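You operate a simulated robot arm through the tools that you are given. There is no shell and no other tool. Be economical: measure what you need, move in short steps, check, and stop when the job is done.

The job below is to be done with a simulated two-armed robot. You get a single attempt, and the scene is never put back.

Task
The grey gas cylinder is low: change the hose over to the other one.
Fine: shut the grey valve and vent the hose to 0 bar before the coupling comes off; yellow cap into the parking cup; then open the other valve; flow dial untouched, no leak.

It is judged by the outcome, as a careful person would: the job done as asked, and still so three seconds after it is handed in. It fails if anything else is knocked over, pushed out of place, dropped, spilled or broken. Lids that push on must go on centred and level and be pressed home; caps that screw on are set level and turned clockwise until they are tight.

Robot
Two 7-joint arms with fingered hands on one trunk that stands fixed in place. Base frame: the origin is at the foot of the trunk, x ahead of it, y to its left, z up. Lengths are in mm, angles in rad, forces in N, time in s.
The left shoulder is at [57, 158, 1270], the right one opposite. With the tool pointing down near the work surface each hand reaches from about 440 to 840 mm from the base axis, measured 20 degrees to its own side. Payload 4 kg a hand.
The tool frame of a hand sits at the grasp point between the pads (the TCP): z along the fingers, y along the line on which they close. The tips reach 30 mm beyond it. The gripper opens to 104 mm. The gripper's body begins 35 mm behind the TCP. The gripper is a hand of 4 fingers: y runs from the thumb to the fingers, the wrist lies at [-15, -104, -178] in the tool frame.
Orientation is told as [roll, pitch, yaw] about the base's x, y, z axes, in that order, counted from this pose: with the fingers straight down and the wrist toward the robot, the tool's x, y and z point along [0, 1, 0], [1, 0, 0] and [0, 0, -1] of the base frame.

Tools
- The arms move only by the tool arm_command. It takes "left_deltas", "right_deltas" or both (then of equal length, played together; a hand with none holds still); each is a list of rows, each a list of 2 entries, a list of its own where there are three numbers: the shift along the tool's x, y, z in mm, then the turn, a rotation vector about the tool's x, y, z in rad. In form: [[[x, y, z], [rx, ry, rz]], ...]. A call has 1 to 12 rows; each row shifts and turns the commanded pose from where the row before left it, along the tool's axes as they then stand. Rows are played at 5 a second. More than 50 mm and 0.15 rad between two rows, and nothing of the call is played. Where a pose cannot be reached the arm comes as near as it can. A force on the tool above 40 N (or 10 N above the force at the start of the call, whichever is more), or a blocked arm, ends the call early, and 0.2 s more pass. In this call time passes only in rows, and 0.2 s behind the last. The reply holds the time, the measured pose of the TCP, the force on the tool along the base axes, the opening and the grip force, in the units named above and with some noise, with the torque about the TCP (base axes, N m) and any sound that the robot's microphone picked up, and new pictures: "views" is both (left out), scene, wrist or none (wrist: the cameras of the hands that moved).
- Cameras (640 x 400 px; columns grow to the right, rows downward): "scene" is now at [138.9, -25.1, 1471.2]; the picture's right is [-0.20, -0.98, 0.00], its down [-0.48, 0.09, -0.87] and it looks along [0.86, -0.17, -0.49] (base axes); focal length 214 px, centre (320, 200). "left" rides on the left gripper at [-61, -92, -131] in its tool frame; the picture's right is [-0.81, -0.27, 0.52], its down [0.53, -0.71, 0.45] and it looks along [0.24, 0.64, 0.73] (tool axes); focal length 275 px, centre (320, 200). "right" rides on the right gripper at [61, -92, -130] in its tool frame; the picture's right is [-0.81, 0.27, -0.52], its down [-0.53, -0.71, 0.46] and it looks along [-0.24, 0.65, 0.72] (tool axes); focal length 275 px, centre (320, 200). There is no depth. A picture from a camera that has moved, and an enlarged one, comes with that camera's place and axes in the base frame and with its lens. The place of the scene camera against the robot may be out by one fixed shift of up to 25 mm in any direction.
- slide_trunk(by): slides the trunk up (or, below 0, down) by that many mm; the arms and the scene camera ride with it, the base frame stays. It gives what a move gives, with no picture.
- move_fingers(index, middle, ring, thumb_bend, thumb_turn, hand): sets how far each is bent, from 0 (flat) to 1 (curled in); at 0.3 the hand is open as for a grip, at 0.7 the pads meet at the TCP. One left out holds its place. A second passes; each finger stops where it meets its share of the squeeze, and holds until it gets a number again. It is the only way to open and close the hand. It gives what a move gives, with no picture; readings hold the bend of each and the force on the fingers (four entries, about 0 where the hand has none), thumb and palm. thumb_turn goes from beside the hand (0) to across from the fingers (1), as for a grip.
- aim_head(pan, tilt): turns the head with the scene camera to pan (to the left, within 1.396 rad either way) and tilt (down, from -0.506 to 1.204), counted from straight ahead of the robot. It gives what a move gives, and a new picture of the scene camera.
- close_up(camera, box): a new picture of the part [left, top, right, bottom] of that camera's present view, enlarged. No time passes.
- close_job(): hands the job in; it is judged then, once.

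Work in short steps. Places have to be worked out from the pictures, the camera data and where the tool is seen: move nearer, look again, correct. Check each grasp and each placing, and mend what went wrong. You have 120 turns and 200 pictures in all, those below and enlarged ones among them. Open the grippers and draw the arms clear of the work before you hand the job in, unless the task says otherwise; then end with one line.

The tools are called after "Call:" as a command line: name --argument value ..., lists and objects as JSON in quotes. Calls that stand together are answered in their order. arm_command: Moves the arms, as the interface text tells. Its arguments: {"type":"object","properties":{"left_deltas":{"type":"array","items":{"type":"array"}},"right_deltas":{"type":"array","items":{"type":"array"}},"views":{"type":"string","enum":["both","scene","wrist","none"]}},"required":[]} The other tools are called the same way: slide_trunk (by) slides the trunk up or down; move_fingers (index, middle, ring, thumb_bend, thumb_turn, hand) moves the fingers one by one; aim_head (pan, tilt) turns the head that bears the scene camera; close_up (camera, box) takes an enlarged picture of a part of a camera's view; close_job () hands the job in.

At the start:

```text
clock: 0.0
left_tcp_pos: [548.9, 85.9, 1422.7]
left_tcp_rot: [-0.002, -0.001, 0.001]
left_contact_force: [0.6, -0.3, -0.2]
left_wrist_torque: [-0.02, -0.02, 0.0]
left_grip_width: 103.6
left_finger_force: 0.0
left_shape: jaw
left_bend: [0.3, 0.3, 0.3, 0.3, 0.98]
left_finger forces: [0.1, 0.1, 0.0, 0.0, 0.0, 0.1]
right_tcp_pos: [323.6, -315.6, 1401.2]
right_tcp_rot: [0.001, 0.003, 0.0]
right_contact_force: [0.1, 0.2, 0.7]
right_wrist_torque: [-0.01, -0.01, -0.04]
right_grip_width: 103.7
right_finger_force: 0.0
right_shape: jaw
right_bend: [0.3, 0.3, 0.3, 0.3, 0.98]
right_finger forces: [0.0, 0.0, 0.0, 0.0, 0.0, 0.0]
trunk travel left (down, up): [-475.0, 32.0]
head pan, tilt: [-0.195, 0.496]
```

scene: 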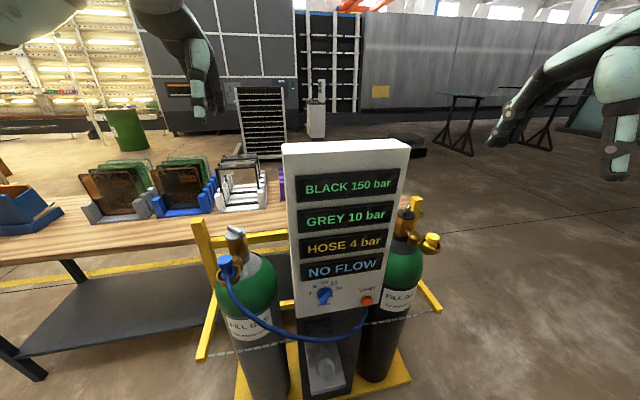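
right: 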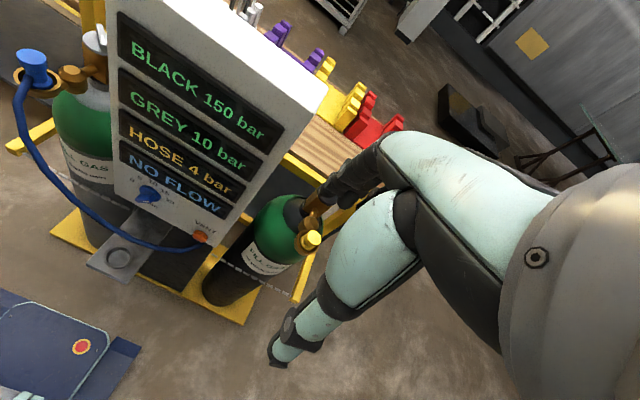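
left: 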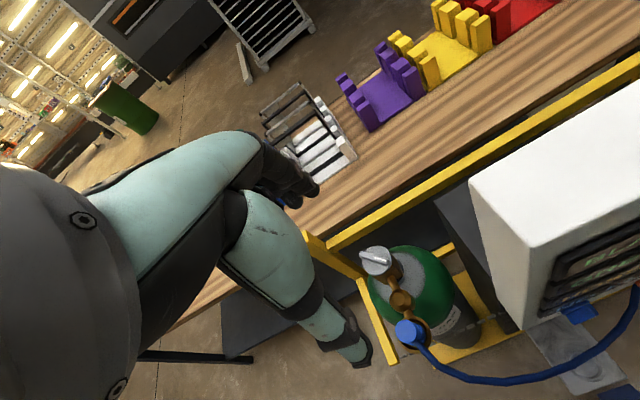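

I begin with enlarged views of the cylinders, the panel and the parking cup to locate things.

Call:
close_up --camera "scene" --box '[190, 200, 310, 320]'

Call:
close_up --camera "scene" --box '[360, 190, 460, 290]'

Call:
close_up --camera "scene" --box '[280, 260, 400, 400]'

Call:
close_up --camera "left" --box '[330, 220, 530, 390]'

Call:
close_up --camera "right" --box '[0, 20, 340, 320]'

```text
3.33 times, centred on (250, 260) of scene
camera zoom: at [138.9, -25.1, 1471.2], right [-0.2, -0.98, 0.0], down [-0.48, 0.09, -0.87], along [0.86, -0.17, -0.49], focal length 715 px, centre (553, 0)
```

zoom: 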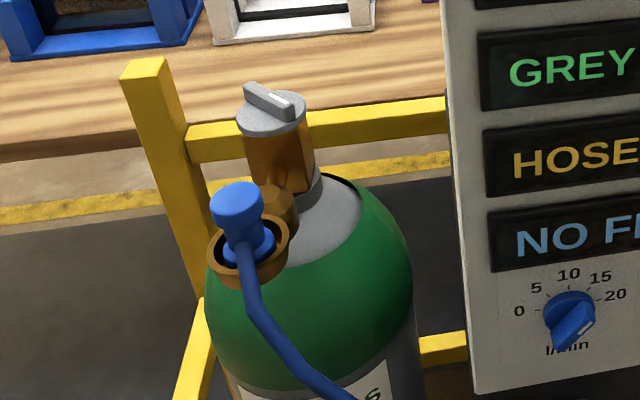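

```text
4.00 times, centred on (410, 240) of scene
camera zoom: at [138.9, -25.1, 1471.2], right [-0.2, -0.98, 0.0], down [-0.48, 0.09, -0.87], along [0.86, -0.17, -0.49], focal length 858 px, centre (-40, 40)
```

zoom: 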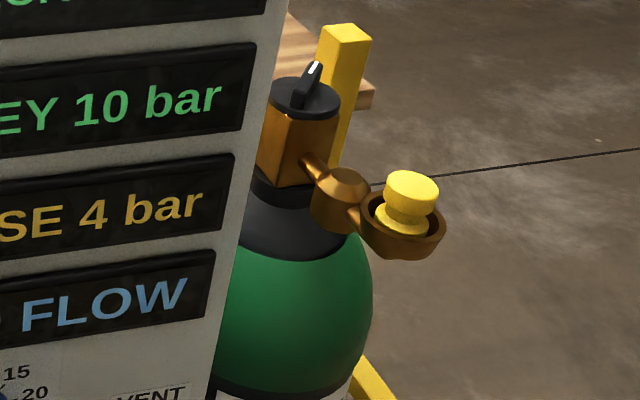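

```text
2.86 times, centred on (340, 330) of scene
camera zoom: at [138.9, -25.1, 1471.2], right [-0.2, -0.98, 0.0], down [-0.48, 0.09, -0.87], along [0.86, -0.17, -0.49], focal length 613 px, centre (263, -171)
```

zoom: 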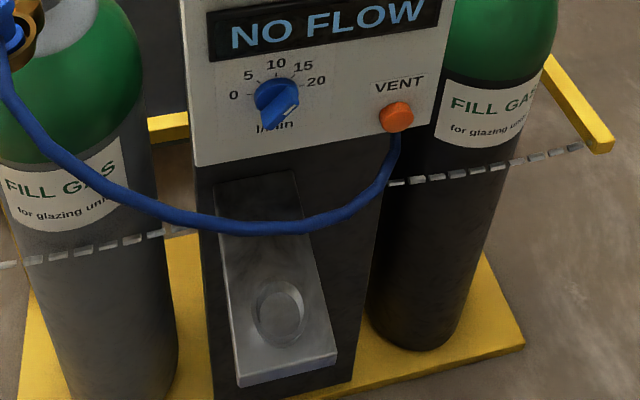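

```text
2.35 times, centred on (430, 305) of left
camera zoom: at [457.1, 25.4, 1555.1], right [-0.27, -0.81, -0.52], down [-0.71, 0.53, -0.45], along [0.64, 0.24, -0.73], focal length 648 px, centre (61, -47)
```

zoom: 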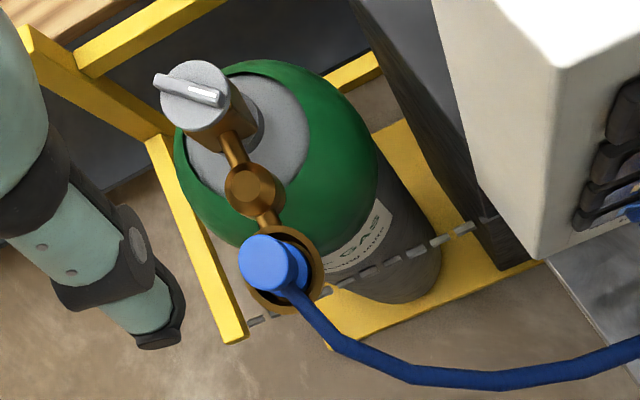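

```text
1.33 times, centred on (170, 170) of right
camera zoom: at [234.9, -254.3, 1530.6], right [0.28, -0.81, 0.52], down [-0.71, -0.53, -0.45], along [0.64, -0.24, -0.72], focal length 367 px, centre (520, 240)
```

zoom: 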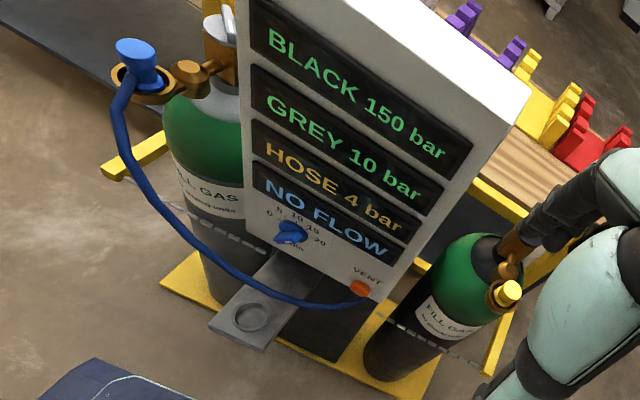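

Triangulating: grey handle top ≈ (672,120,1089), blue coupling top ≈ (545,121,1105), yellow cap ≈ (524,-410,1098), VENT ≈ (476,-226,959), cup ≈ (411,-103,804). I move the left hand above the grey handle.

Call:
arm_command --left_deltas '[[[10, 40, 0], [0, 0, 0]], [[10, 40, 20], [0, 0, 0]], [[14, 43, 40], [0, 0, 0]], [[0, 0, 40], [0, 0, 0]], [[0, 0, 40], [0, 0, 0]], [[0, 0, 30], [0, 0, 0]]]' --views "both"

```text
refused: row 3 steps farther than a row can; nothing moved
```

The third row was too long; I split it up.

Call:
arm_command --left_deltas '[[[10, 40, 0], [0, 0, 0]], [[10, 40, 20], [0, 0, 0]], [[14, 43, 10], [0, 0, 0]], [[0, 0, 45], [0, 0, 0]], [[0, 0, 45], [0, 0, 0]], [[0, 0, 45], [0, 0, 0]]]' --views "both"

```text
clock: 1.4
left_tcp_pos: [655.9, 119.8, 1264.4]
left_tcp_rot: [0.0, -0.011, 0.001]
left_contact_force: [-0.3, -0.4, 0.5]
left_wrist_torque: [-0.01, 0.06, 0.0]
left_grip_width: 103.7
left_finger_force: 0.1
left_shape: jaw
left_bend: [0.3, 0.3, 0.3, 0.3, 0.98]
left_finger forces: [0.0, 0.0, 0.0, 0.1, 0.0, 0.0]
right_tcp_pos: [309.8, -315.1, 1403.1]
right_tcp_rot: [-0.001, -0.01, 0.001]
right_contact_force: [0.3, 0.5, 0.1]
right_wrist_torque: [-0.01, 0.02, -0.01]
right_grip_width: 103.9
right_finger_force: 0.1
right_shape: jaw
right_bend: [0.3, 0.3, 0.3, 0.3, 0.98]
right_finger forces: [0.1, 0.0, 0.0, 0.1, 0.0, 0.1]
trunk travel left (down, up): [-475.0, 32.0]
head pan, tilt: [-0.195, 0.496]
camera scene: at [140.5, -25.1, 1471.0], right [-0.2, -0.98, 0.0], down [-0.48, 0.09, -0.87], along [0.86, -0.17, -0.49], focal length 214 px, centre (320, 200)
camera left: at [562.8, 58.5, 1395.1], right [-0.27, -0.81, -0.52], down [-0.71, 0.53, -0.46], along [0.65, 0.24, -0.72], focal length 275 px, centre (320, 200)
```

scene: 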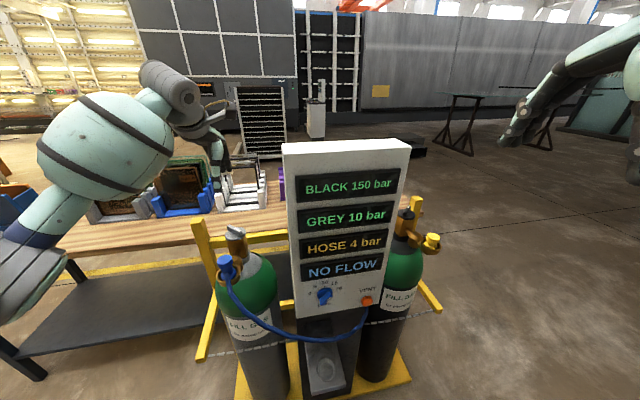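
left: 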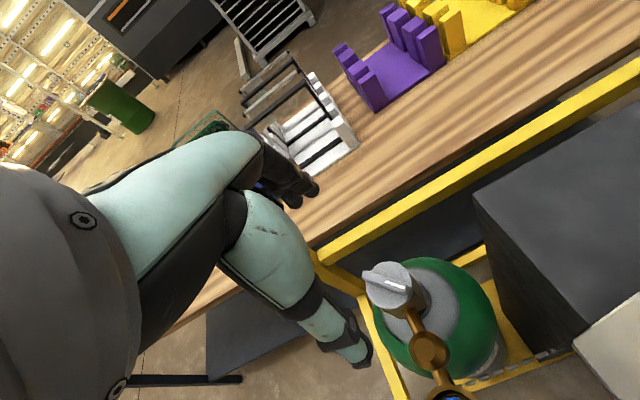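

Handle re-estimated at ≈(675,119,1089). I enlarge the wrist view to see the bar's direction and the coupling.

Call:
close_up --camera "left" --box '[260, 230, 500, 400]'

Call:
arm_command --left_deltas '[[[0, 0, 20], [0, 0, 0]], [[0, 0, 30], [0, 0, 0]]]' --views "none"

```text
2.35 times, centred on (380, 315) of left
camera zoom: at [562.8, 58.5, 1395.1], right [-0.27, -0.81, -0.52], down [-0.71, 0.53, -0.46], along [0.65, 0.24, -0.72], focal length 648 px, centre (179, -71)
```

zoom: 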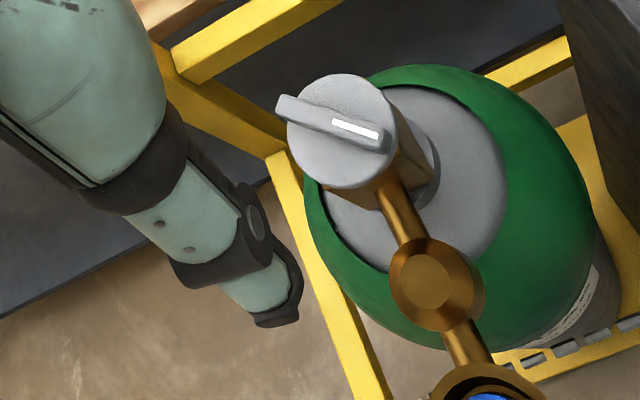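

```text
clock: 2.0
left_tcp_pos: [657.5, 119.0, 1215.9]
left_tcp_rot: [0.0, -0.011, 0.0]
left_contact_force: [0.6, -0.6, 0.5]
left_wrist_torque: [0.0, 0.03, 0.01]
left_grip_width: 103.9
left_finger_force: 0.1
left_shape: jaw
left_bend: [0.3, 0.3, 0.3, 0.3, 0.98]
left_finger forces: [0.0, 0.0, 0.1, 0.0, 0.0, 0.0]
right_tcp_pos: [309.4, -314.7, 1402.4]
right_tcp_rot: [-0.002, -0.01, 0.0]
right_contact_force: [-0.5, -0.2, -0.2]
right_wrist_torque: [0.0, 0.03, 0.01]
right_grip_width: 103.7
right_finger_force: 0.0
right_shape: jaw
right_bend: [0.3, 0.3, 0.3, 0.3, 0.98]
right_finger forces: [0.0, 0.1, 0.0, 0.0, 0.0, 0.0]
trunk travel left (down, up): [-475.0, 32.0]
head pan, tilt: [-0.195, 0.496]
```

The disk is ~55 mm wide with a bar at 45°. I centre over it and turn the hand 0.5 rad counter-clockwise (from above) ready for a clockwise turn, then look.

Call:
arm_command --left_deltas '[[[0, 17, 10], [0, 0, 0]], [[0, 0, 10], [0, 0, -0.125]], [[0, 0, 10], [0, 0, -0.125]], [[0, 0, 10], [0, 0, -0.125]], [[0, 0, 10], [0, 0, -0.125]], [[0, 0, 15], [0, 0, 0]]]' --views "both"

```text
clock: 3.4
left_tcp_pos: [675.3, 121.4, 1150.9]
left_tcp_rot: [-0.003, -0.011, 0.502]
left_contact_force: [0.0, 0.0, -0.2]
left_wrist_torque: [0.03, -0.02, 0.02]
left_grip_width: 103.9
left_finger_force: 0.0
left_shape: jaw
left_bend: [0.3, 0.3, 0.3, 0.3, 0.98]
left_finger forces: [0.0, 0.1, 0.0, 0.0, 0.1, 0.0]
right_tcp_pos: [308.8, -314.4, 1403.5]
right_tcp_rot: [-0.002, -0.011, -0.002]
right_contact_force: [0.0, -0.6, 0.3]
right_wrist_torque: [0.0, 0.0, 0.01]
right_grip_width: 104.0
right_finger_force: 0.1
right_shape: jaw
right_bend: [0.3, 0.3, 0.3, 0.3, 0.98]
right_finger forces: [0.0, 0.0, 0.0, 0.1, 0.1, 0.1]
trunk travel left (down, up): [-475.0, 32.0]
head pan, tilt: [-0.195, 0.496]
camera scene: at [139.0, -24.8, 1471.2], right [-0.2, -0.98, 0.0], down [-0.48, 0.09, -0.87], along [0.86, -0.17, -0.49], focal length 214 px, centre (320, 200)
camera left: at [622.3, 24.1, 1281.9], right [0.16, -0.84, -0.52], down [-0.88, 0.12, -0.47], along [0.46, 0.52, -0.72], focal length 275 px, centre (320, 200)
```

scene: 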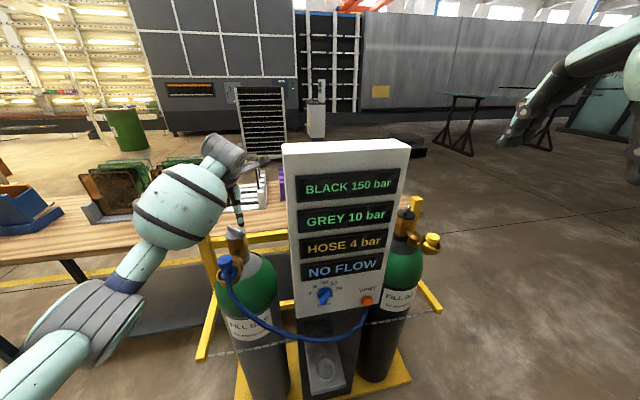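
left: 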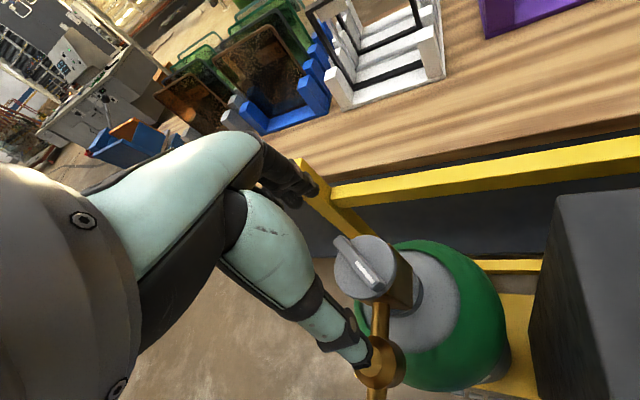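

Using wrist views only, the handle comes out at about (688,124,1062), so the scene camera is biased. I shift accordingly, descend some, and look again.

Call:
arm_command --left_deltas '[[[-3, 12, 15], [0, 0, 0]], [[0, 0, 20], [0, 0, 0]]]' --views "wrist"

Call:
close_up --camera "left" --box '[220, 140, 480, 340]'

Call:
close_up --camera "scene" --box '[190, 180, 310, 300]'

```text
clock: 4.0
left_tcp_pos: [686.8, 123.6, 1115.9]
left_tcp_rot: [-0.005, -0.009, 0.498]
left_contact_force: [-0.4, 0.0, 0.0]
left_wrist_torque: [-0.01, 0.02, 0.02]
left_grip_width: 104.0
left_finger_force: 0.1
left_shape: jaw
left_bend: [0.3, 0.3, 0.3, 0.3, 0.98]
left_finger forces: [0.0, 0.0, 0.1, 0.1, 0.0, 0.1]
right_tcp_pos: [308.9, -314.7, 1403.2]
right_tcp_rot: [-0.003, -0.01, 0.0]
right_contact_force: [-0.2, 0.1, 1.1]
right_wrist_torque: [0.01, 0.02, 0.02]
right_grip_width: 103.8
right_finger_force: 0.2
right_shape: jaw
right_bend: [0.3, 0.3, 0.3, 0.3, 0.98]
right_finger forces: [0.0, 0.0, 0.0, 0.1, 0.1, 0.1]
trunk travel left (down, up): [-475.0, 32.0]
head pan, tilt: [-0.195, 0.496]
camera left: at [635.5, 26.8, 1246.1], right [0.15, -0.84, -0.52], down [-0.88, 0.13, -0.47], along [0.46, 0.52, -0.72], focal length 275 px, centre (320, 200)
```

left: 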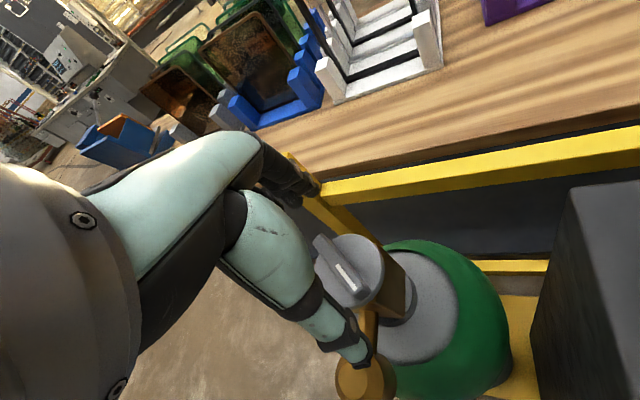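

```text
2.00 times, centred on (350, 240) of left
camera zoom: at [635.5, 26.8, 1246.1], right [0.15, -0.84, -0.52], down [-0.88, 0.13, -0.47], along [0.46, 0.52, -0.72], focal length 551 px, centre (260, 120)
```

zoom: 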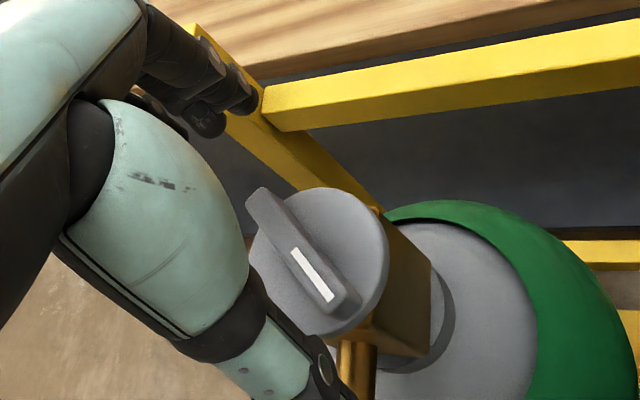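

```text
3.33 times, centred on (250, 240) of scene
camera zoom: at [139.4, -24.8, 1471.1], right [-0.2, -0.98, 0.0], down [-0.48, 0.09, -0.87], along [0.86, -0.17, -0.49], focal length 715 px, centre (553, 67)
```

zoom: 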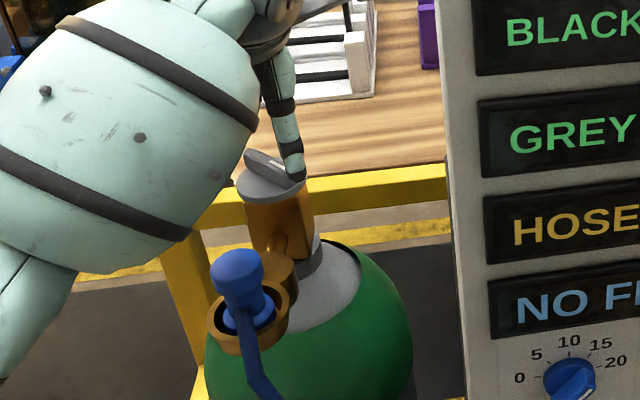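

Disk top centre is about (688,123,1060), directly under the TCP. I descend to about z=1066 and start closing.

Call:
arm_command --left_deltas '[[[0, 1, 20], [0, 0, 0]], [[0, 0, 15], [0, 0, 0]], [[0, 0, 15], [0, 0, 0]]]' --views "wrist"

Call:
move_fingers --hand "left" --index 0.45 --middle 0.45 --ring 0.45 --thumb_bend 0.45

Call:
close_up --camera "left" --box '[220, 140, 480, 340]'

Call:
close_up --camera "scene" --box '[190, 180, 310, 300]'

```text
clock: 4.8
left_tcp_pos: [688.9, 123.3, 1066.4]
left_tcp_rot: [-0.005, -0.012, 0.502]
left_contact_force: [-0.1, -0.2, 0.0]
left_wrist_torque: [0.02, 0.03, 0.0]
left_grip_width: 103.7
left_finger_force: 0.0
left_shape: jaw
left_bend: [0.3, 0.3, 0.3, 0.3, 0.98]
left_finger forces: [0.0, 0.0, 0.1, 0.0, 0.1, 0.0]
right_tcp_pos: [308.4, -315.8, 1402.7]
right_tcp_rot: [-0.001, -0.012, -0.001]
right_contact_force: [0.2, -0.2, -0.4]
right_wrist_torque: [0.02, 0.03, 0.04]
right_grip_width: 103.9
right_finger_force: 0.0
right_shape: jaw
right_bend: [0.3, 0.3, 0.3, 0.3, 0.98]
right_finger forces: [0.0, 0.1, 0.0, 0.1, 0.0, 0.1]
trunk travel left (down, up): [-475.0, 32.0]
head pan, tilt: [-0.195, 0.496]
camera left: at [636.3, 26.9, 1197.5], right [0.15, -0.84, -0.52], down [-0.88, 0.13, -0.47], along [0.46, 0.52, -0.72], focal length 275 px, centre (320, 200)
```

left: 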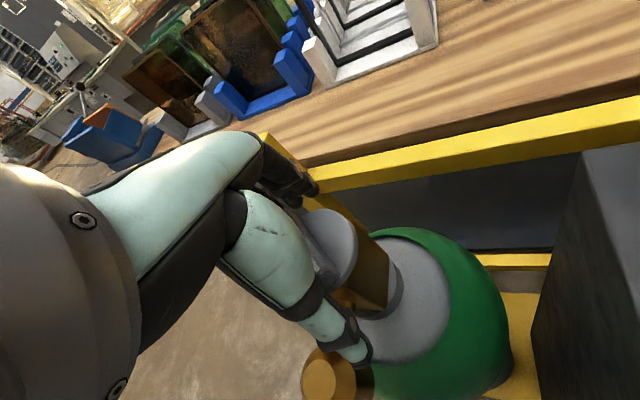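

```text
clock: 5.8
left_tcp_pos: [689.6, 123.8, 1065.7]
left_tcp_rot: [-0.007, -0.01, 0.502]
left_contact_force: [0.5, -0.1, 0.5]
left_wrist_torque: [-0.05, -0.04, -0.04]
left_grip_width: 65.8
left_finger_force: 0.2
left_shape: fingers
left_bend: [0.45, 0.44, 0.45, 0.45, 0.98]
left_finger forces: [0.0, 0.9, 0.0, 0.1, 0.0, 0.0]
right_tcp_pos: [308.8, -314.4, 1403.5]
right_tcp_rot: [-0.001, -0.011, 0.0]
right_contact_force: [0.0, 0.8, 0.2]
right_wrist_torque: [-0.03, -0.03, 0.02]
right_grip_width: 103.9
right_finger_force: 0.1
right_shape: jaw
right_bend: [0.3, 0.3, 0.3, 0.3, 0.98]
right_finger forces: [0.0, 0.0, 0.1, 0.0, 0.0, 0.0]
trunk travel left (down, up): [-475.0, 32.0]
head pan, tilt: [-0.195, 0.496]
```

```text
2.00 times, centred on (350, 240) of left
camera zoom: at [636.8, 27.2, 1197.6], right [0.15, -0.84, -0.52], down [-0.88, 0.12, -0.47], along [0.46, 0.52, -0.72], focal length 551 px, centre (260, 120)
```

zoom: 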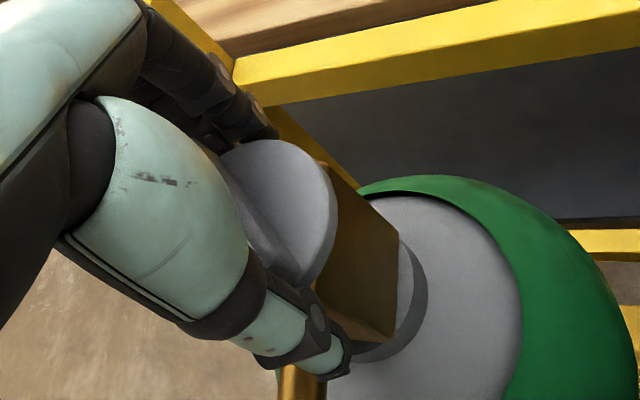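

```text
3.33 times, centred on (250, 240) of scene
camera zoom: at [139.4, -25.1, 1471.1], right [-0.2, -0.98, 0.0], down [-0.48, 0.09, -0.87], along [0.86, -0.17, -0.49], focal length 715 px, centre (553, 67)
```

zoom: 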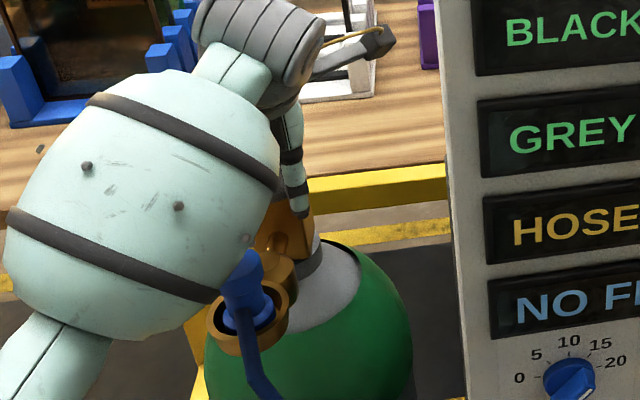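

Middle finger just touches (0.9 N); width 66. I close fully onto the rim and check.

Call:
move_fingers --hand "left" --index 0.62 --middle 0.62 --ring 0.62 --thumb_bend 0.62

Call:
close_up --camera "left" --box '[220, 140, 480, 340]'

```text
clock: 6.8
left_tcp_pos: [689.3, 125.7, 1066.6]
left_tcp_rot: [-0.007, -0.011, 0.5]
left_contact_force: [9.3, 5.5, 3.9]
left_wrist_torque: [0.15, -0.22, -0.3]
left_grip_width: 53.3
left_finger_force: 16.1
left_shape: fingers
left_bend: [0.49, 0.48, 0.57, 0.52, 0.98]
left_finger forces: [8.7, 8.5, 3.8, 0.0, 10.0, 0.0]
right_tcp_pos: [310.7, -314.0, 1403.9]
right_tcp_rot: [-0.002, -0.012, 0.0]
right_contact_force: [0.0, -0.2, -0.1]
right_wrist_torque: [-0.01, -0.04, 0.02]
right_grip_width: 104.0
right_finger_force: 0.0
right_shape: jaw
right_bend: [0.3, 0.3, 0.3, 0.3, 0.98]
right_finger forces: [0.1, 0.1, 0.0, 0.0, 0.1, 0.1]
trunk travel left (down, up): [-475.0, 32.0]
head pan, tilt: [-0.195, 0.496]
```

```text
2.00 times, centred on (350, 240) of left
camera zoom: at [638.0, 28.2, 1197.5], right [0.15, -0.84, -0.52], down [-0.88, 0.12, -0.47], along [0.46, 0.52, -0.72], focal length 551 px, centre (260, 120)
```

zoom: 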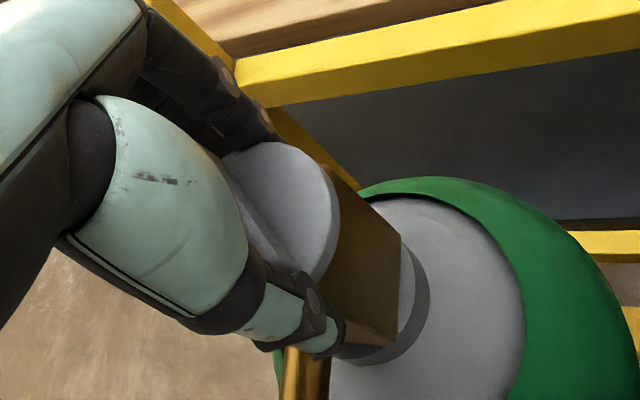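

Gripped at ~53 mm, about 16 N. I turn clockwise (tool +z) and watch torque.

Call:
arm_command --left_deltas '[[[0, 0, 0], [0, 0, 0.1]], [[0, 0, 0], [0, 0, 0.1]], [[0, 0, 0], [0, 0, 0.1]], [[0, 0, 0], [0, 0, 0.1]]]' --views "wrist"

Call:
close_up --camera "left" --box '[220, 140, 480, 340]'

```text
clock: 7.8
left_tcp_pos: [687.7, 124.5, 1064.1]
left_tcp_rot: [-0.002, -0.007, 0.099]
left_contact_force: [2.1, 6.2, -1.9]
left_wrist_torque: [0.15, -0.11, 0.32]
left_grip_width: 48.3
left_finger_force: 13.5
left_shape: fingers
left_bend: [0.49, 0.52, 0.6, 0.56, 0.94]
left_finger forces: [7.3, 2.9, 7.2, 0.1, 8.4, 0.0]
right_tcp_pos: [308.1, -312.2, 1403.3]
right_tcp_rot: [-0.004, -0.012, -0.001]
right_contact_force: [0.2, 0.5, 1.1]
right_wrist_torque: [0.02, 0.04, -0.01]
right_grip_width: 103.9
right_finger_force: 0.0
right_shape: jaw
right_bend: [0.3, 0.3, 0.3, 0.3, 0.98]
right_finger forces: [0.1, 0.0, 0.0, 0.0, 0.0, 0.0]
trunk travel left (down, up): [-475.0, 32.0]
head pan, tilt: [-0.195, 0.496]
camera left: at [602.9, 56.5, 1195.7], right [-0.19, -0.83, -0.52], down [-0.76, 0.46, -0.46], along [0.62, 0.31, -0.72], focal length 275 px, centre (320, 200)
```

left: 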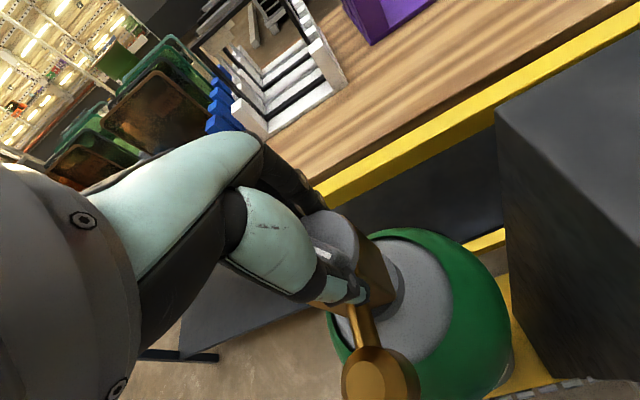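

```text
2.00 times, centred on (350, 240) of left
camera zoom: at [602.9, 56.5, 1195.7], right [-0.19, -0.83, -0.52], down [-0.76, 0.46, -0.46], along [0.62, 0.31, -0.72], focal length 551 px, centre (260, 120)
```

zoom: 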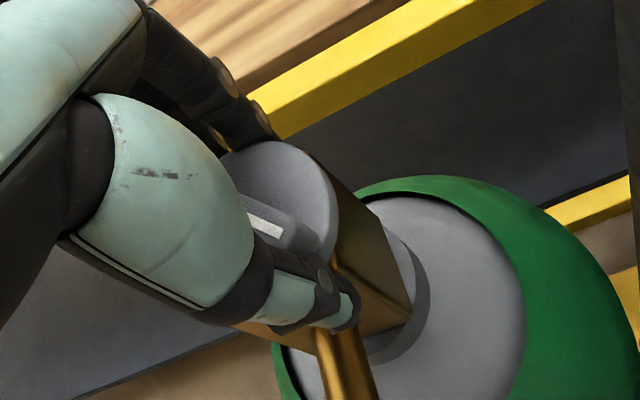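

The hand slipped round the rim: the bar did not follow. I open, rise, and plan to grip the bar itself across.

Call:
move_fingers --hand "left" --index 0.3 --middle 0.3 --ring 0.3 --thumb_bend 0.3 --thumb_turn 1

Call:
arm_command --left_deltas '[[[0, 0, -30], [0, 0, 0]], [[0, 0, -40], [0, 0, 0]]]' --views "none"

Call:
close_up --camera "left" --box '[220, 160, 480, 360]'

```text
clock: 8.8
left_tcp_pos: [688.3, 122.7, 1066.5]
left_tcp_rot: [0.001, -0.013, 0.1]
left_contact_force: [0.0, -0.3, 0.3]
left_wrist_torque: [0.0, 0.03, -0.02]
left_grip_width: 102.8
left_finger_force: 0.1
left_shape: fingers
left_bend: [0.3, 0.3, 0.3, 0.3, 0.98]
left_finger forces: [0.1, 0.1, 0.0, 0.1, 0.1, 0.0]
right_tcp_pos: [308.5, -315.3, 1402.8]
right_tcp_rot: [-0.002, -0.011, -0.001]
right_contact_force: [-0.9, 0.4, -0.1]
right_wrist_torque: [-0.01, -0.02, -0.02]
right_grip_width: 104.0
right_finger_force: 0.0
right_shape: jaw
right_bend: [0.3, 0.3, 0.3, 0.3, 0.98]
right_finger forces: [0.0, 0.1, 0.0, 0.0, 0.0, 0.0]
trunk travel left (down, up): [-475.0, 32.0]
head pan, tilt: [-0.195, 0.496]
```

```text
clock: 9.4
left_tcp_pos: [687.4, 123.4, 1135.9]
left_tcp_rot: [0.0, -0.012, 0.101]
left_contact_force: [-0.6, 0.6, -0.9]
left_wrist_torque: [0.05, -0.03, -0.02]
left_grip_width: 102.9
left_finger_force: 0.0
left_shape: fingers
left_bend: [0.3, 0.3, 0.3, 0.3, 0.98]
left_finger forces: [0.0, 0.1, 0.0, 0.1, 0.2, 0.0]
right_tcp_pos: [308.3, -315.6, 1402.3]
right_tcp_rot: [0.001, -0.013, 0.001]
right_contact_force: [-0.2, -0.9, -1.4]
right_wrist_torque: [0.0, -0.02, -0.05]
right_grip_width: 103.7
right_finger_force: 0.1
right_shape: jaw
right_bend: [0.3, 0.3, 0.3, 0.3, 0.98]
right_finger forces: [0.0, 0.1, 0.0, 0.1, 0.0, 0.1]
trunk travel left (down, up): [-475.0, 32.0]
head pan, tilt: [-0.195, 0.496]
```

```text
2.00 times, centred on (350, 260) of left
camera zoom: at [601.1, 54.4, 1266.8], right [-0.19, -0.83, -0.52], down [-0.76, 0.46, -0.46], along [0.63, 0.31, -0.72], focal length 551 px, centre (260, 80)
```

zoom: 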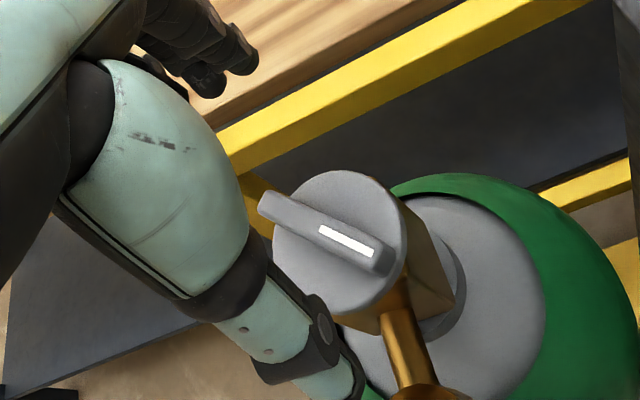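

The bar lies at 44° in the base frame, centred about (688,125), unturned. I rotate the hand to yaw −0.79 so it closes across the bar, half-close it, and look.

Call:
arm_command --left_deltas '[[[0, 0, 0], [0, 0, 0.149]], [[0, 0, 0], [0, 0, 0.149]], [[0, 0, 0], [0, 0, 0.149]], [[0, 0, 0], [0, 0, 0.149]], [[0, 0, 0], [0, 0, 0.149]], [[0, 0, 0], [0, 0, 0.145]], [[0, 0, 15], [0, 0, 0]]]' --views "scene"

Call:
move_fingers --hand "left" --index 0.5 --middle 0.5 --ring 0.5 --thumb_bend 0.5

Call:
close_up --camera "left" --box '[220, 160, 480, 360]'

```text
clock: 11.0
left_tcp_pos: [688.1, 124.9, 1120.4]
left_tcp_rot: [0.008, -0.009, -0.79]
left_contact_force: [-0.1, 0.2, -0.3]
left_wrist_torque: [0.0, -0.02, -0.03]
left_grip_width: 102.5
left_finger_force: 0.0
left_shape: fingers
left_bend: [0.3, 0.3, 0.3, 0.3, 0.98]
left_finger forces: [0.1, 0.0, 0.0, 0.0, 0.0, 0.0]
right_tcp_pos: [308.4, -314.6, 1402.7]
right_tcp_rot: [-0.002, -0.01, 0.0]
right_contact_force: [0.3, 0.2, 0.1]
right_wrist_torque: [-0.01, -0.03, -0.02]
right_grip_width: 103.9
right_finger_force: 0.1
right_shape: jaw
right_bend: [0.3, 0.3, 0.3, 0.3, 0.98]
right_finger forces: [0.0, 0.1, 0.0, 0.0, 0.0, 0.0]
trunk travel left (down, up): [-475.0, 32.0]
head pan, tilt: [-0.195, 0.496]
camera scene: at [139.3, -24.9, 1471.1], right [-0.2, -0.98, 0.0], down [-0.48, 0.09, -0.87], along [0.86, -0.17, -0.49], focal length 214 px, centre (320, 200)
```

scene: 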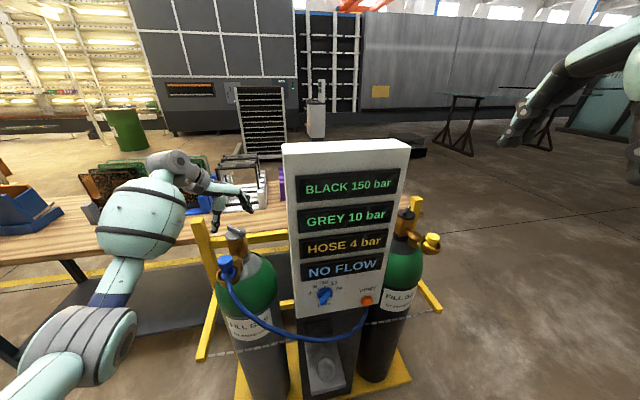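

```text
clock: 12.0
left_tcp_pos: [687.9, 125.7, 1120.5]
left_tcp_rot: [0.01, -0.008, -0.787]
left_contact_force: [0.0, -0.6, 0.0]
left_wrist_torque: [0.01, 0.0, 0.0]
left_grip_width: 52.3
left_finger_force: 0.0
left_shape: fingers
left_bend: [0.5, 0.5, 0.5, 0.5, 1.0]
left_finger forces: [0.0, 0.1, 0.0, 0.1, 0.0, 0.0]
right_tcp_pos: [308.7, -314.7, 1403.8]
right_tcp_rot: [-0.001, -0.013, 0.0]
right_contact_force: [-0.2, -0.6, -0.2]
right_wrist_torque: [0.02, 0.0, 0.01]
right_grip_width: 103.7
right_finger_force: 0.0
right_shape: jaw
right_bend: [0.3, 0.3, 0.3, 0.3, 0.98]
right_finger forces: [0.0, 0.0, 0.1, 0.0, 0.0, 0.0]
trunk travel left (down, up): [-475.0, 32.0]
head pan, tilt: [-0.195, 0.496]
```

```text
2.00 times, centred on (350, 260) of left
camera zoom: at [578.3, 147.9, 1251.7], right [-0.76, -0.38, -0.53], down [-0.12, 0.88, -0.46], along [0.64, -0.29, -0.72], focal length 551 px, centre (260, 80)
```

zoom: 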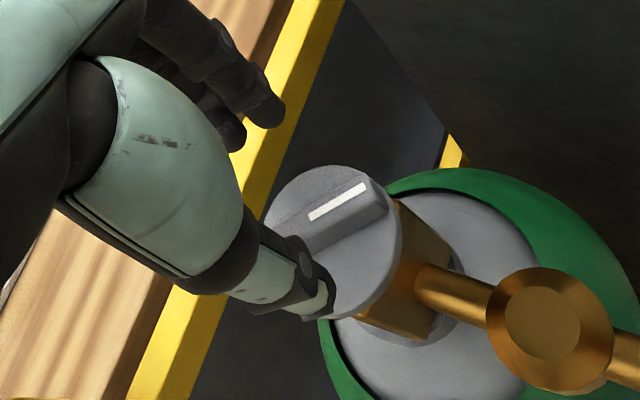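

The bar is well aligned between thumb and fingers. I lower in small steps to z≈1088 so the tips straddle the bar just above the disk.

Call:
arm_command --left_deltas '[[[0, 0, 12], [0, 0, 0]], [[0, 0, 10], [0, 0, 0]], [[0, 0, 8], [0, 0, 0]]]' --views "none"

Call:
close_up --camera "left" --box '[220, 160, 480, 360]'

```text
clock: 12.8
left_tcp_pos: [686.9, 124.3, 1090.9]
left_tcp_rot: [0.009, -0.009, -0.79]
left_contact_force: [-1.0, -0.2, 0.5]
left_wrist_torque: [0.02, 0.03, 0.01]
left_grip_width: 52.1
left_finger_force: 0.0
left_shape: fingers
left_bend: [0.5, 0.5, 0.5, 0.5, 1.0]
left_finger forces: [0.0, 0.0, 0.1, 0.0, 0.1, 0.0]
right_tcp_pos: [307.9, -314.9, 1403.7]
right_tcp_rot: [-0.003, -0.009, 0.0]
right_contact_force: [0.6, -1.0, 0.2]
right_wrist_torque: [0.0, -0.04, -0.03]
right_grip_width: 103.7
right_finger_force: 0.0
right_shape: jaw
right_bend: [0.3, 0.3, 0.3, 0.3, 0.98]
right_finger forces: [0.1, 0.1, 0.0, 0.1, 0.1, 0.0]
trunk travel left (down, up): [-475.0, 32.0]
head pan, tilt: [-0.195, 0.496]
```

```text
2.00 times, centred on (350, 260) of left
camera zoom: at [578.6, 146.8, 1221.3], right [-0.76, -0.38, -0.53], down [-0.12, 0.88, -0.46], along [0.64, -0.29, -0.72], focal length 551 px, centre (260, 80)
```

zoom: 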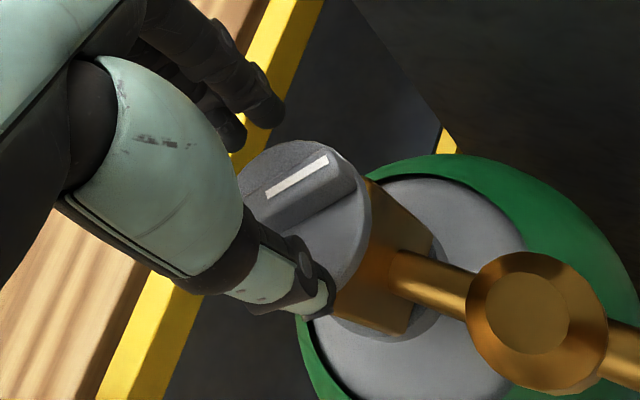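

No contact yet. I close onto the bar.

Call:
move_fingers --hand "left" --index 0.7 --middle 0.7 --ring 0.7 --thumb_bend 0.7

Call:
close_up --camera "left" --box '[220, 160, 480, 360]'

```text
clock: 13.8
left_tcp_pos: [688.5, 124.9, 1090.8]
left_tcp_rot: [0.008, -0.009, -0.789]
left_contact_force: [-0.8, 0.2, -1.8]
left_wrist_torque: [0.01, -0.01, -0.03]
left_grip_width: 9.7
left_finger_force: 3.8
left_shape: fingers
left_bend: [0.68, 0.69, 0.69, 0.66, 1.0]
left_finger forces: [1.5, 1.4, 0.6, 0.1, 3.6, 0.0]
right_tcp_pos: [308.5, -315.6, 1404.6]
right_tcp_rot: [-0.001, -0.01, 0.0]
right_contact_force: [0.3, -1.0, 0.2]
right_wrist_torque: [-0.01, 0.0, 0.04]
right_grip_width: 103.9
right_finger_force: 0.1
right_shape: jaw
right_bend: [0.3, 0.3, 0.3, 0.3, 0.98]
right_finger forces: [0.1, 0.0, 0.0, 0.1, 0.0, 0.1]
trunk travel left (down, up): [-475.0, 32.0]
head pan, tilt: [-0.195, 0.496]
```

```text
2.00 times, centred on (350, 260) of left
camera zoom: at [578.7, 146.9, 1221.3], right [-0.76, -0.38, -0.53], down [-0.12, 0.88, -0.46], along [0.64, -0.29, -0.72], focal length 551 px, centre (260, 80)
```

zoom: 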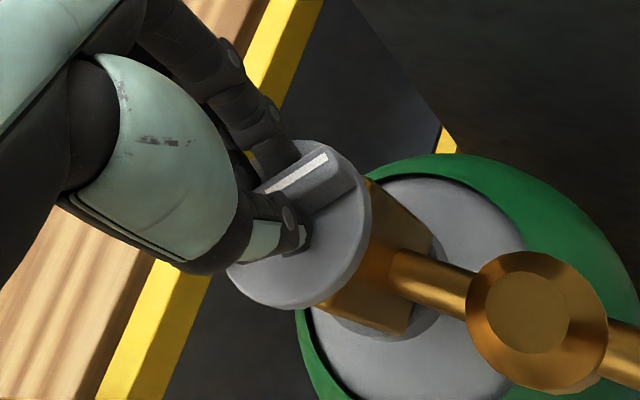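

The tips hold the bar (about 10 mm). I tighten the squeeze.

Call:
move_fingers --hand "left" --index 0.95 --middle 0.95 --ring 0.95 --thumb_bend 0.85

Call:
arm_command --left_deltas '[[[0, 0, 0], [0, 0, 0.08]], [[0, 0, 0], [0, 0, 0.08]], [[0, 0, 0], [0, 0, 0.08]]]' --views "scene"

Call:
close_up --camera "left" --box '[220, 160, 480, 360]'

```text
clock: 14.8
left_tcp_pos: [688.7, 123.9, 1090.7]
left_tcp_rot: [0.007, -0.007, -0.787]
left_contact_force: [0.9, 4.8, -4.9]
left_wrist_torque: [0.08, -0.03, -0.06]
left_grip_width: 8.3
left_finger_force: 17.4
left_shape: fingers
left_bend: [0.71, 0.72, 0.95, 0.68, 1.0]
left_finger forces: [8.1, 8.5, 0.1, 0.1, 18.6, 0.0]
right_tcp_pos: [309.6, -314.2, 1403.2]
right_tcp_rot: [-0.002, -0.011, 0.0]
right_contact_force: [-0.5, 0.1, -0.2]
right_wrist_torque: [-0.01, -0.02, -0.01]
right_grip_width: 103.8
right_finger_force: 0.1
right_shape: jaw
right_bend: [0.3, 0.3, 0.3, 0.3, 0.98]
right_finger forces: [0.0, 0.0, 0.0, 0.0, 0.1, 0.0]
trunk travel left (down, up): [-475.0, 32.0]
head pan, tilt: [-0.195, 0.496]
```

```text
clock: 15.6
left_tcp_pos: [688.0, 124.7, 1090.1]
left_tcp_rot: [0.009, -0.004, -1.032]
left_contact_force: [-3.1, 4.6, -7.8]
left_wrist_torque: [0.07, 0.06, 0.04]
left_grip_width: 8.0
left_finger_force: 16.3
left_shape: fingers
left_bend: [0.71, 0.72, 0.95, 0.68, 1.0]
left_finger forces: [8.2, 6.0, 0.0, 0.0, 19.3, 0.0]
right_tcp_pos: [308.8, -314.0, 1404.2]
right_tcp_rot: [-0.002, -0.011, 0.0]
right_contact_force: [-0.1, -0.3, -0.4]
right_wrist_torque: [0.0, 0.01, -0.05]
right_grip_width: 103.9
right_finger_force: 0.1
right_shape: jaw
right_bend: [0.3, 0.3, 0.3, 0.3, 0.98]
right_finger forces: [0.0, 0.0, 0.0, 0.0, 0.0, 0.0]
trunk travel left (down, up): [-475.0, 32.0]
head pan, tilt: [-0.195, 0.496]
camera scene: at [139.9, -23.9, 1471.1], right [-0.2, -0.98, 0.0], down [-0.48, 0.09, -0.87], along [0.86, -0.17, -0.49], focal length 214 px, centre (320, 200)
```

scene: 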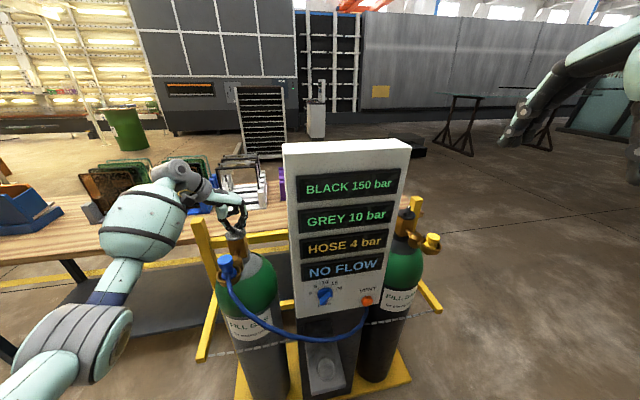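

```text
2.00 times, centred on (350, 260) of left
camera zoom: at [588.3, 173.2, 1220.7], right [-0.83, -0.18, -0.53], down [0.09, 0.89, -0.45], along [0.55, -0.43, -0.72], focal length 551 px, centre (260, 80)
```

zoom: 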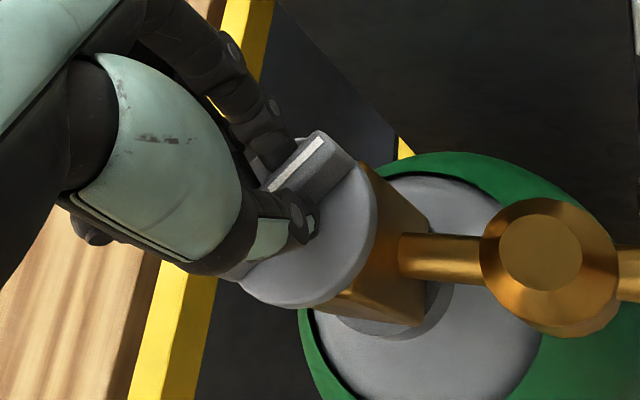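

The bar seems to follow at least partly, with little torque. I continue clockwise.

Call:
arm_command --left_deltas '[[[0, 0, 0], [0, 0, 0.1]], [[0, 0, 0], [0, 0, 0.1]], [[0, 0, 0], [0, 0, 0.1]], [[0, 0, 0], [0, 0, 0.1]], [[0, 0, 0], [0, 0, 0.1]]]' --views "none"

Call:
close_up --camera "left" --box '[220, 160, 480, 360]'

```text
clock: 16.8
left_tcp_pos: [687.3, 125.4, 1095.8]
left_tcp_rot: [0.021, 0.002, -1.486]
left_contact_force: [18.7, 0.9, -6.4]
left_wrist_torque: [0.19, -0.44, 0.28]
left_grip_width: 6.5
left_finger_force: 22.7
left_shape: fingers
left_bend: [0.59, 0.72, 0.95, 0.74, 0.98]
left_finger forces: [20.4, 7.5, 0.0, 0.0, 17.9, 0.0]
right_tcp_pos: [297.4, -314.2, 1405.5]
right_tcp_rot: [-0.002, -0.022, 0.002]
right_contact_force: [-0.4, 0.3, -0.3]
right_wrist_torque: [-0.01, 0.0, 0.02]
right_grip_width: 103.6
right_finger_force: 0.1
right_shape: jaw
right_bend: [0.3, 0.3, 0.3, 0.3, 0.98]
right_finger forces: [0.1, 0.0, 0.0, 0.0, 0.0, 0.1]
trunk travel left (down, up): [-475.0, 32.0]
head pan, tilt: [-0.195, 0.496]
stopped in row 5 (left hand): the arm was blocked; the commanded pose is now the measured one
```

```text
2.00 times, centred on (350, 260) of left
camera zoom: at [615.9, 212.2, 1226.4], right [-0.82, 0.21, -0.53], down [0.48, 0.76, -0.44], along [0.31, -0.62, -0.72], focal length 551 px, centre (260, 80)
```

zoom: 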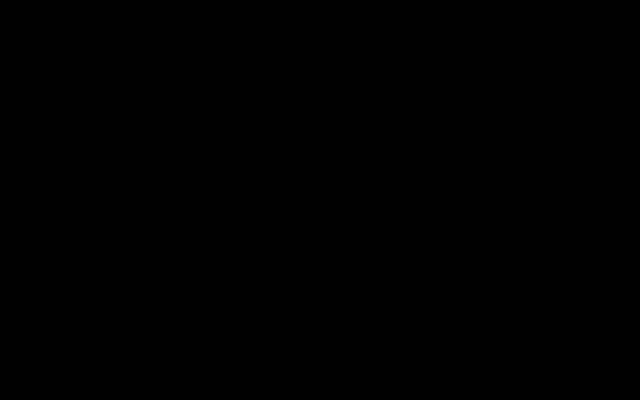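

The arm was blocked and the wrist camera is covered. I look with the scene camera.

Call:
close_up --camera "scene" --box '[80, 130, 310, 300]'

Call:
close_up --camera "left" --box '[0, 0, 640, 400]'

```text
2.35 times, centred on (195, 215) of scene
camera zoom: at [145.2, -25.4, 1470.5], right [-0.2, -0.98, 0.0], down [-0.48, 0.09, -0.87], along [0.85, -0.17, -0.49], focal length 505 px, centre (614, 165)
```

zoom: 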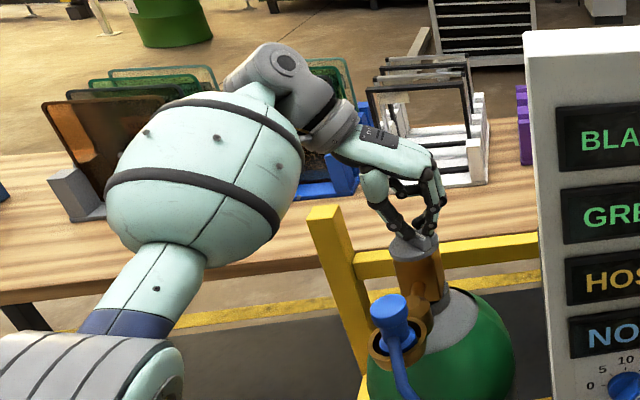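

```text
1.00 times, centred on (320, 200) of left (not enlarged: the box is as wide or as high as the picture)
camera zoom: at [615.9, 212.2, 1226.4], right [-0.82, 0.21, -0.53], down [0.48, 0.76, -0.44], along [0.31, -0.62, -0.72], focal length 275 px, centre (320, 200)
```

zoom: 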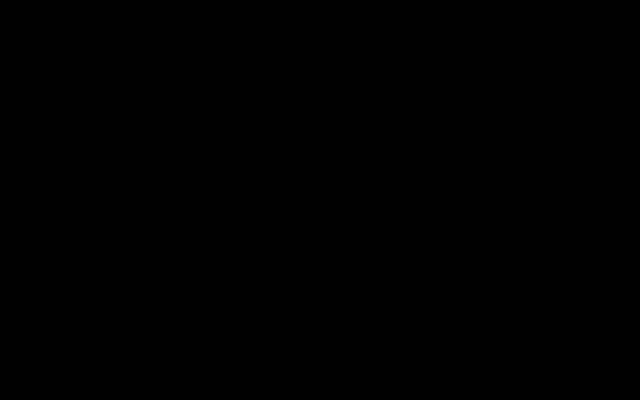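

The wrist camera just sits against the forearm: that is the wrist's limit (yaw ≈ −1.45). I let go, rise and turn back to see the bar.

Call:
move_fingers --hand "left" --index 0.45 --middle 0.45 --ring 0.45 --thumb_bend 0.45 --thumb_turn 1

Call:
arm_command --left_deltas '[[[0, 0, -20], [0, 0, 0]], [[0, 0, -20], [0, 0, -0.14]], [[0, 0, 0], [0, 0, -0.14]], [[0, 0, 0], [0, 0, -0.14]], [[0, 0, 0], [0, 0, -0.14]], [[0, 0, 0], [0, 0, -0.14]]]' --views "none"

Call:
close_up --camera "left" --box '[220, 160, 480, 360]'

Call:
close_up --camera "scene" --box '[200, 140, 400, 320]'

```text
clock: 17.1
left_tcp_pos: [663.6, 126.0, 1109.4]
left_tcp_rot: [0.034, 0.001, -1.494]
left_contact_force: [0.1, 0.3, -0.2]
left_wrist_torque: [-0.03, -0.04, 0.0]
left_grip_width: 64.2
left_finger_force: 0.0
left_shape: fingers
left_bend: [0.45, 0.45, 0.57, 0.45, 0.99]
left_finger forces: [0.0, 0.1, 0.0, 0.1, 0.0, 0.1]
right_tcp_pos: [268.3, -314.9, 1412.4]
right_tcp_rot: [-0.002, -0.046, 0.001]
right_contact_force: [-1.1, -0.3, 0.3]
right_wrist_torque: [-0.01, -0.06, -0.02]
right_grip_width: 103.9
right_finger_force: 0.1
right_shape: jaw
right_bend: [0.3, 0.3, 0.3, 0.3, 0.98]
right_finger forces: [0.0, 0.0, 0.0, 0.1, 0.1, 0.0]
trunk travel left (down, up): [-475.0, 32.0]
head pan, tilt: [-0.195, 0.496]
stopped (left hand): the arm was blocked; the commanded pose is now the measured one
```

```text
clock: 18.5
left_tcp_pos: [665.5, 123.5, 1147.0]
left_tcp_rot: [0.024, -0.019, -0.79]
left_contact_force: [-1.0, 0.1, -0.6]
left_wrist_torque: [-0.01, 0.02, 0.0]
left_grip_width: 64.3
left_finger_force: 0.0
left_shape: fingers
left_bend: [0.45, 0.45, 0.45, 0.45, 0.99]
left_finger forces: [0.1, 0.0, 0.0, 0.1, 0.0, 0.1]
right_tcp_pos: [272.4, -314.8, 1410.7]
right_tcp_rot: [-0.004, -0.037, 0.0]
right_contact_force: [0.1, 0.2, 0.3]
right_wrist_torque: [0.01, 0.0, 0.03]
right_grip_width: 104.1
right_finger_force: 0.1
right_shape: jaw
right_bend: [0.3, 0.3, 0.3, 0.3, 0.98]
right_finger forces: [0.0, 0.1, 0.1, 0.0, 0.0, 0.0]
trunk travel left (down, up): [-475.0, 32.0]
head pan, tilt: [-0.195, 0.496]
```

```text
2.00 times, centred on (350, 260) of left
camera zoom: at [554.3, 146.8, 1275.8], right [-0.75, -0.37, -0.54], down [-0.11, 0.88, -0.46], along [0.65, -0.28, -0.71], focal length 551 px, centre (260, 80)
```

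zoom: 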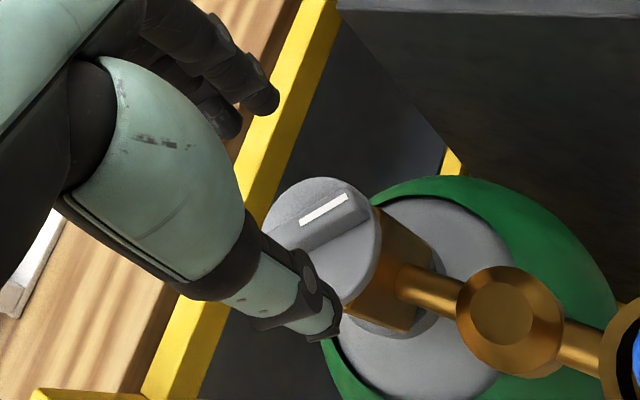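

```text
2.22 times, centred on (300, 230) of scene
camera zoom: at [138.3, -25.2, 1471.2], right [-0.2, -0.98, 0.0], down [-0.48, 0.09, -0.87], along [0.86, -0.17, -0.49], focal length 477 px, centre (364, 133)
```

zoom: 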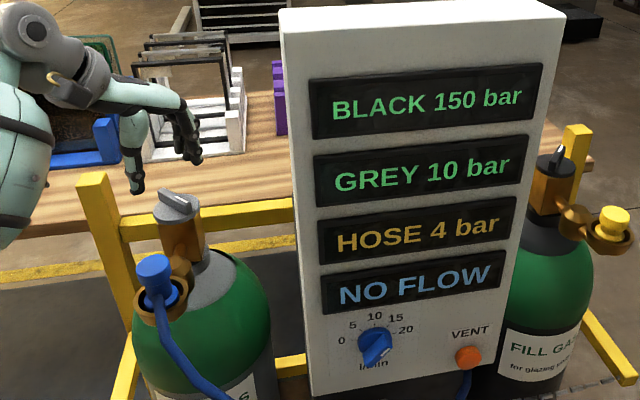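

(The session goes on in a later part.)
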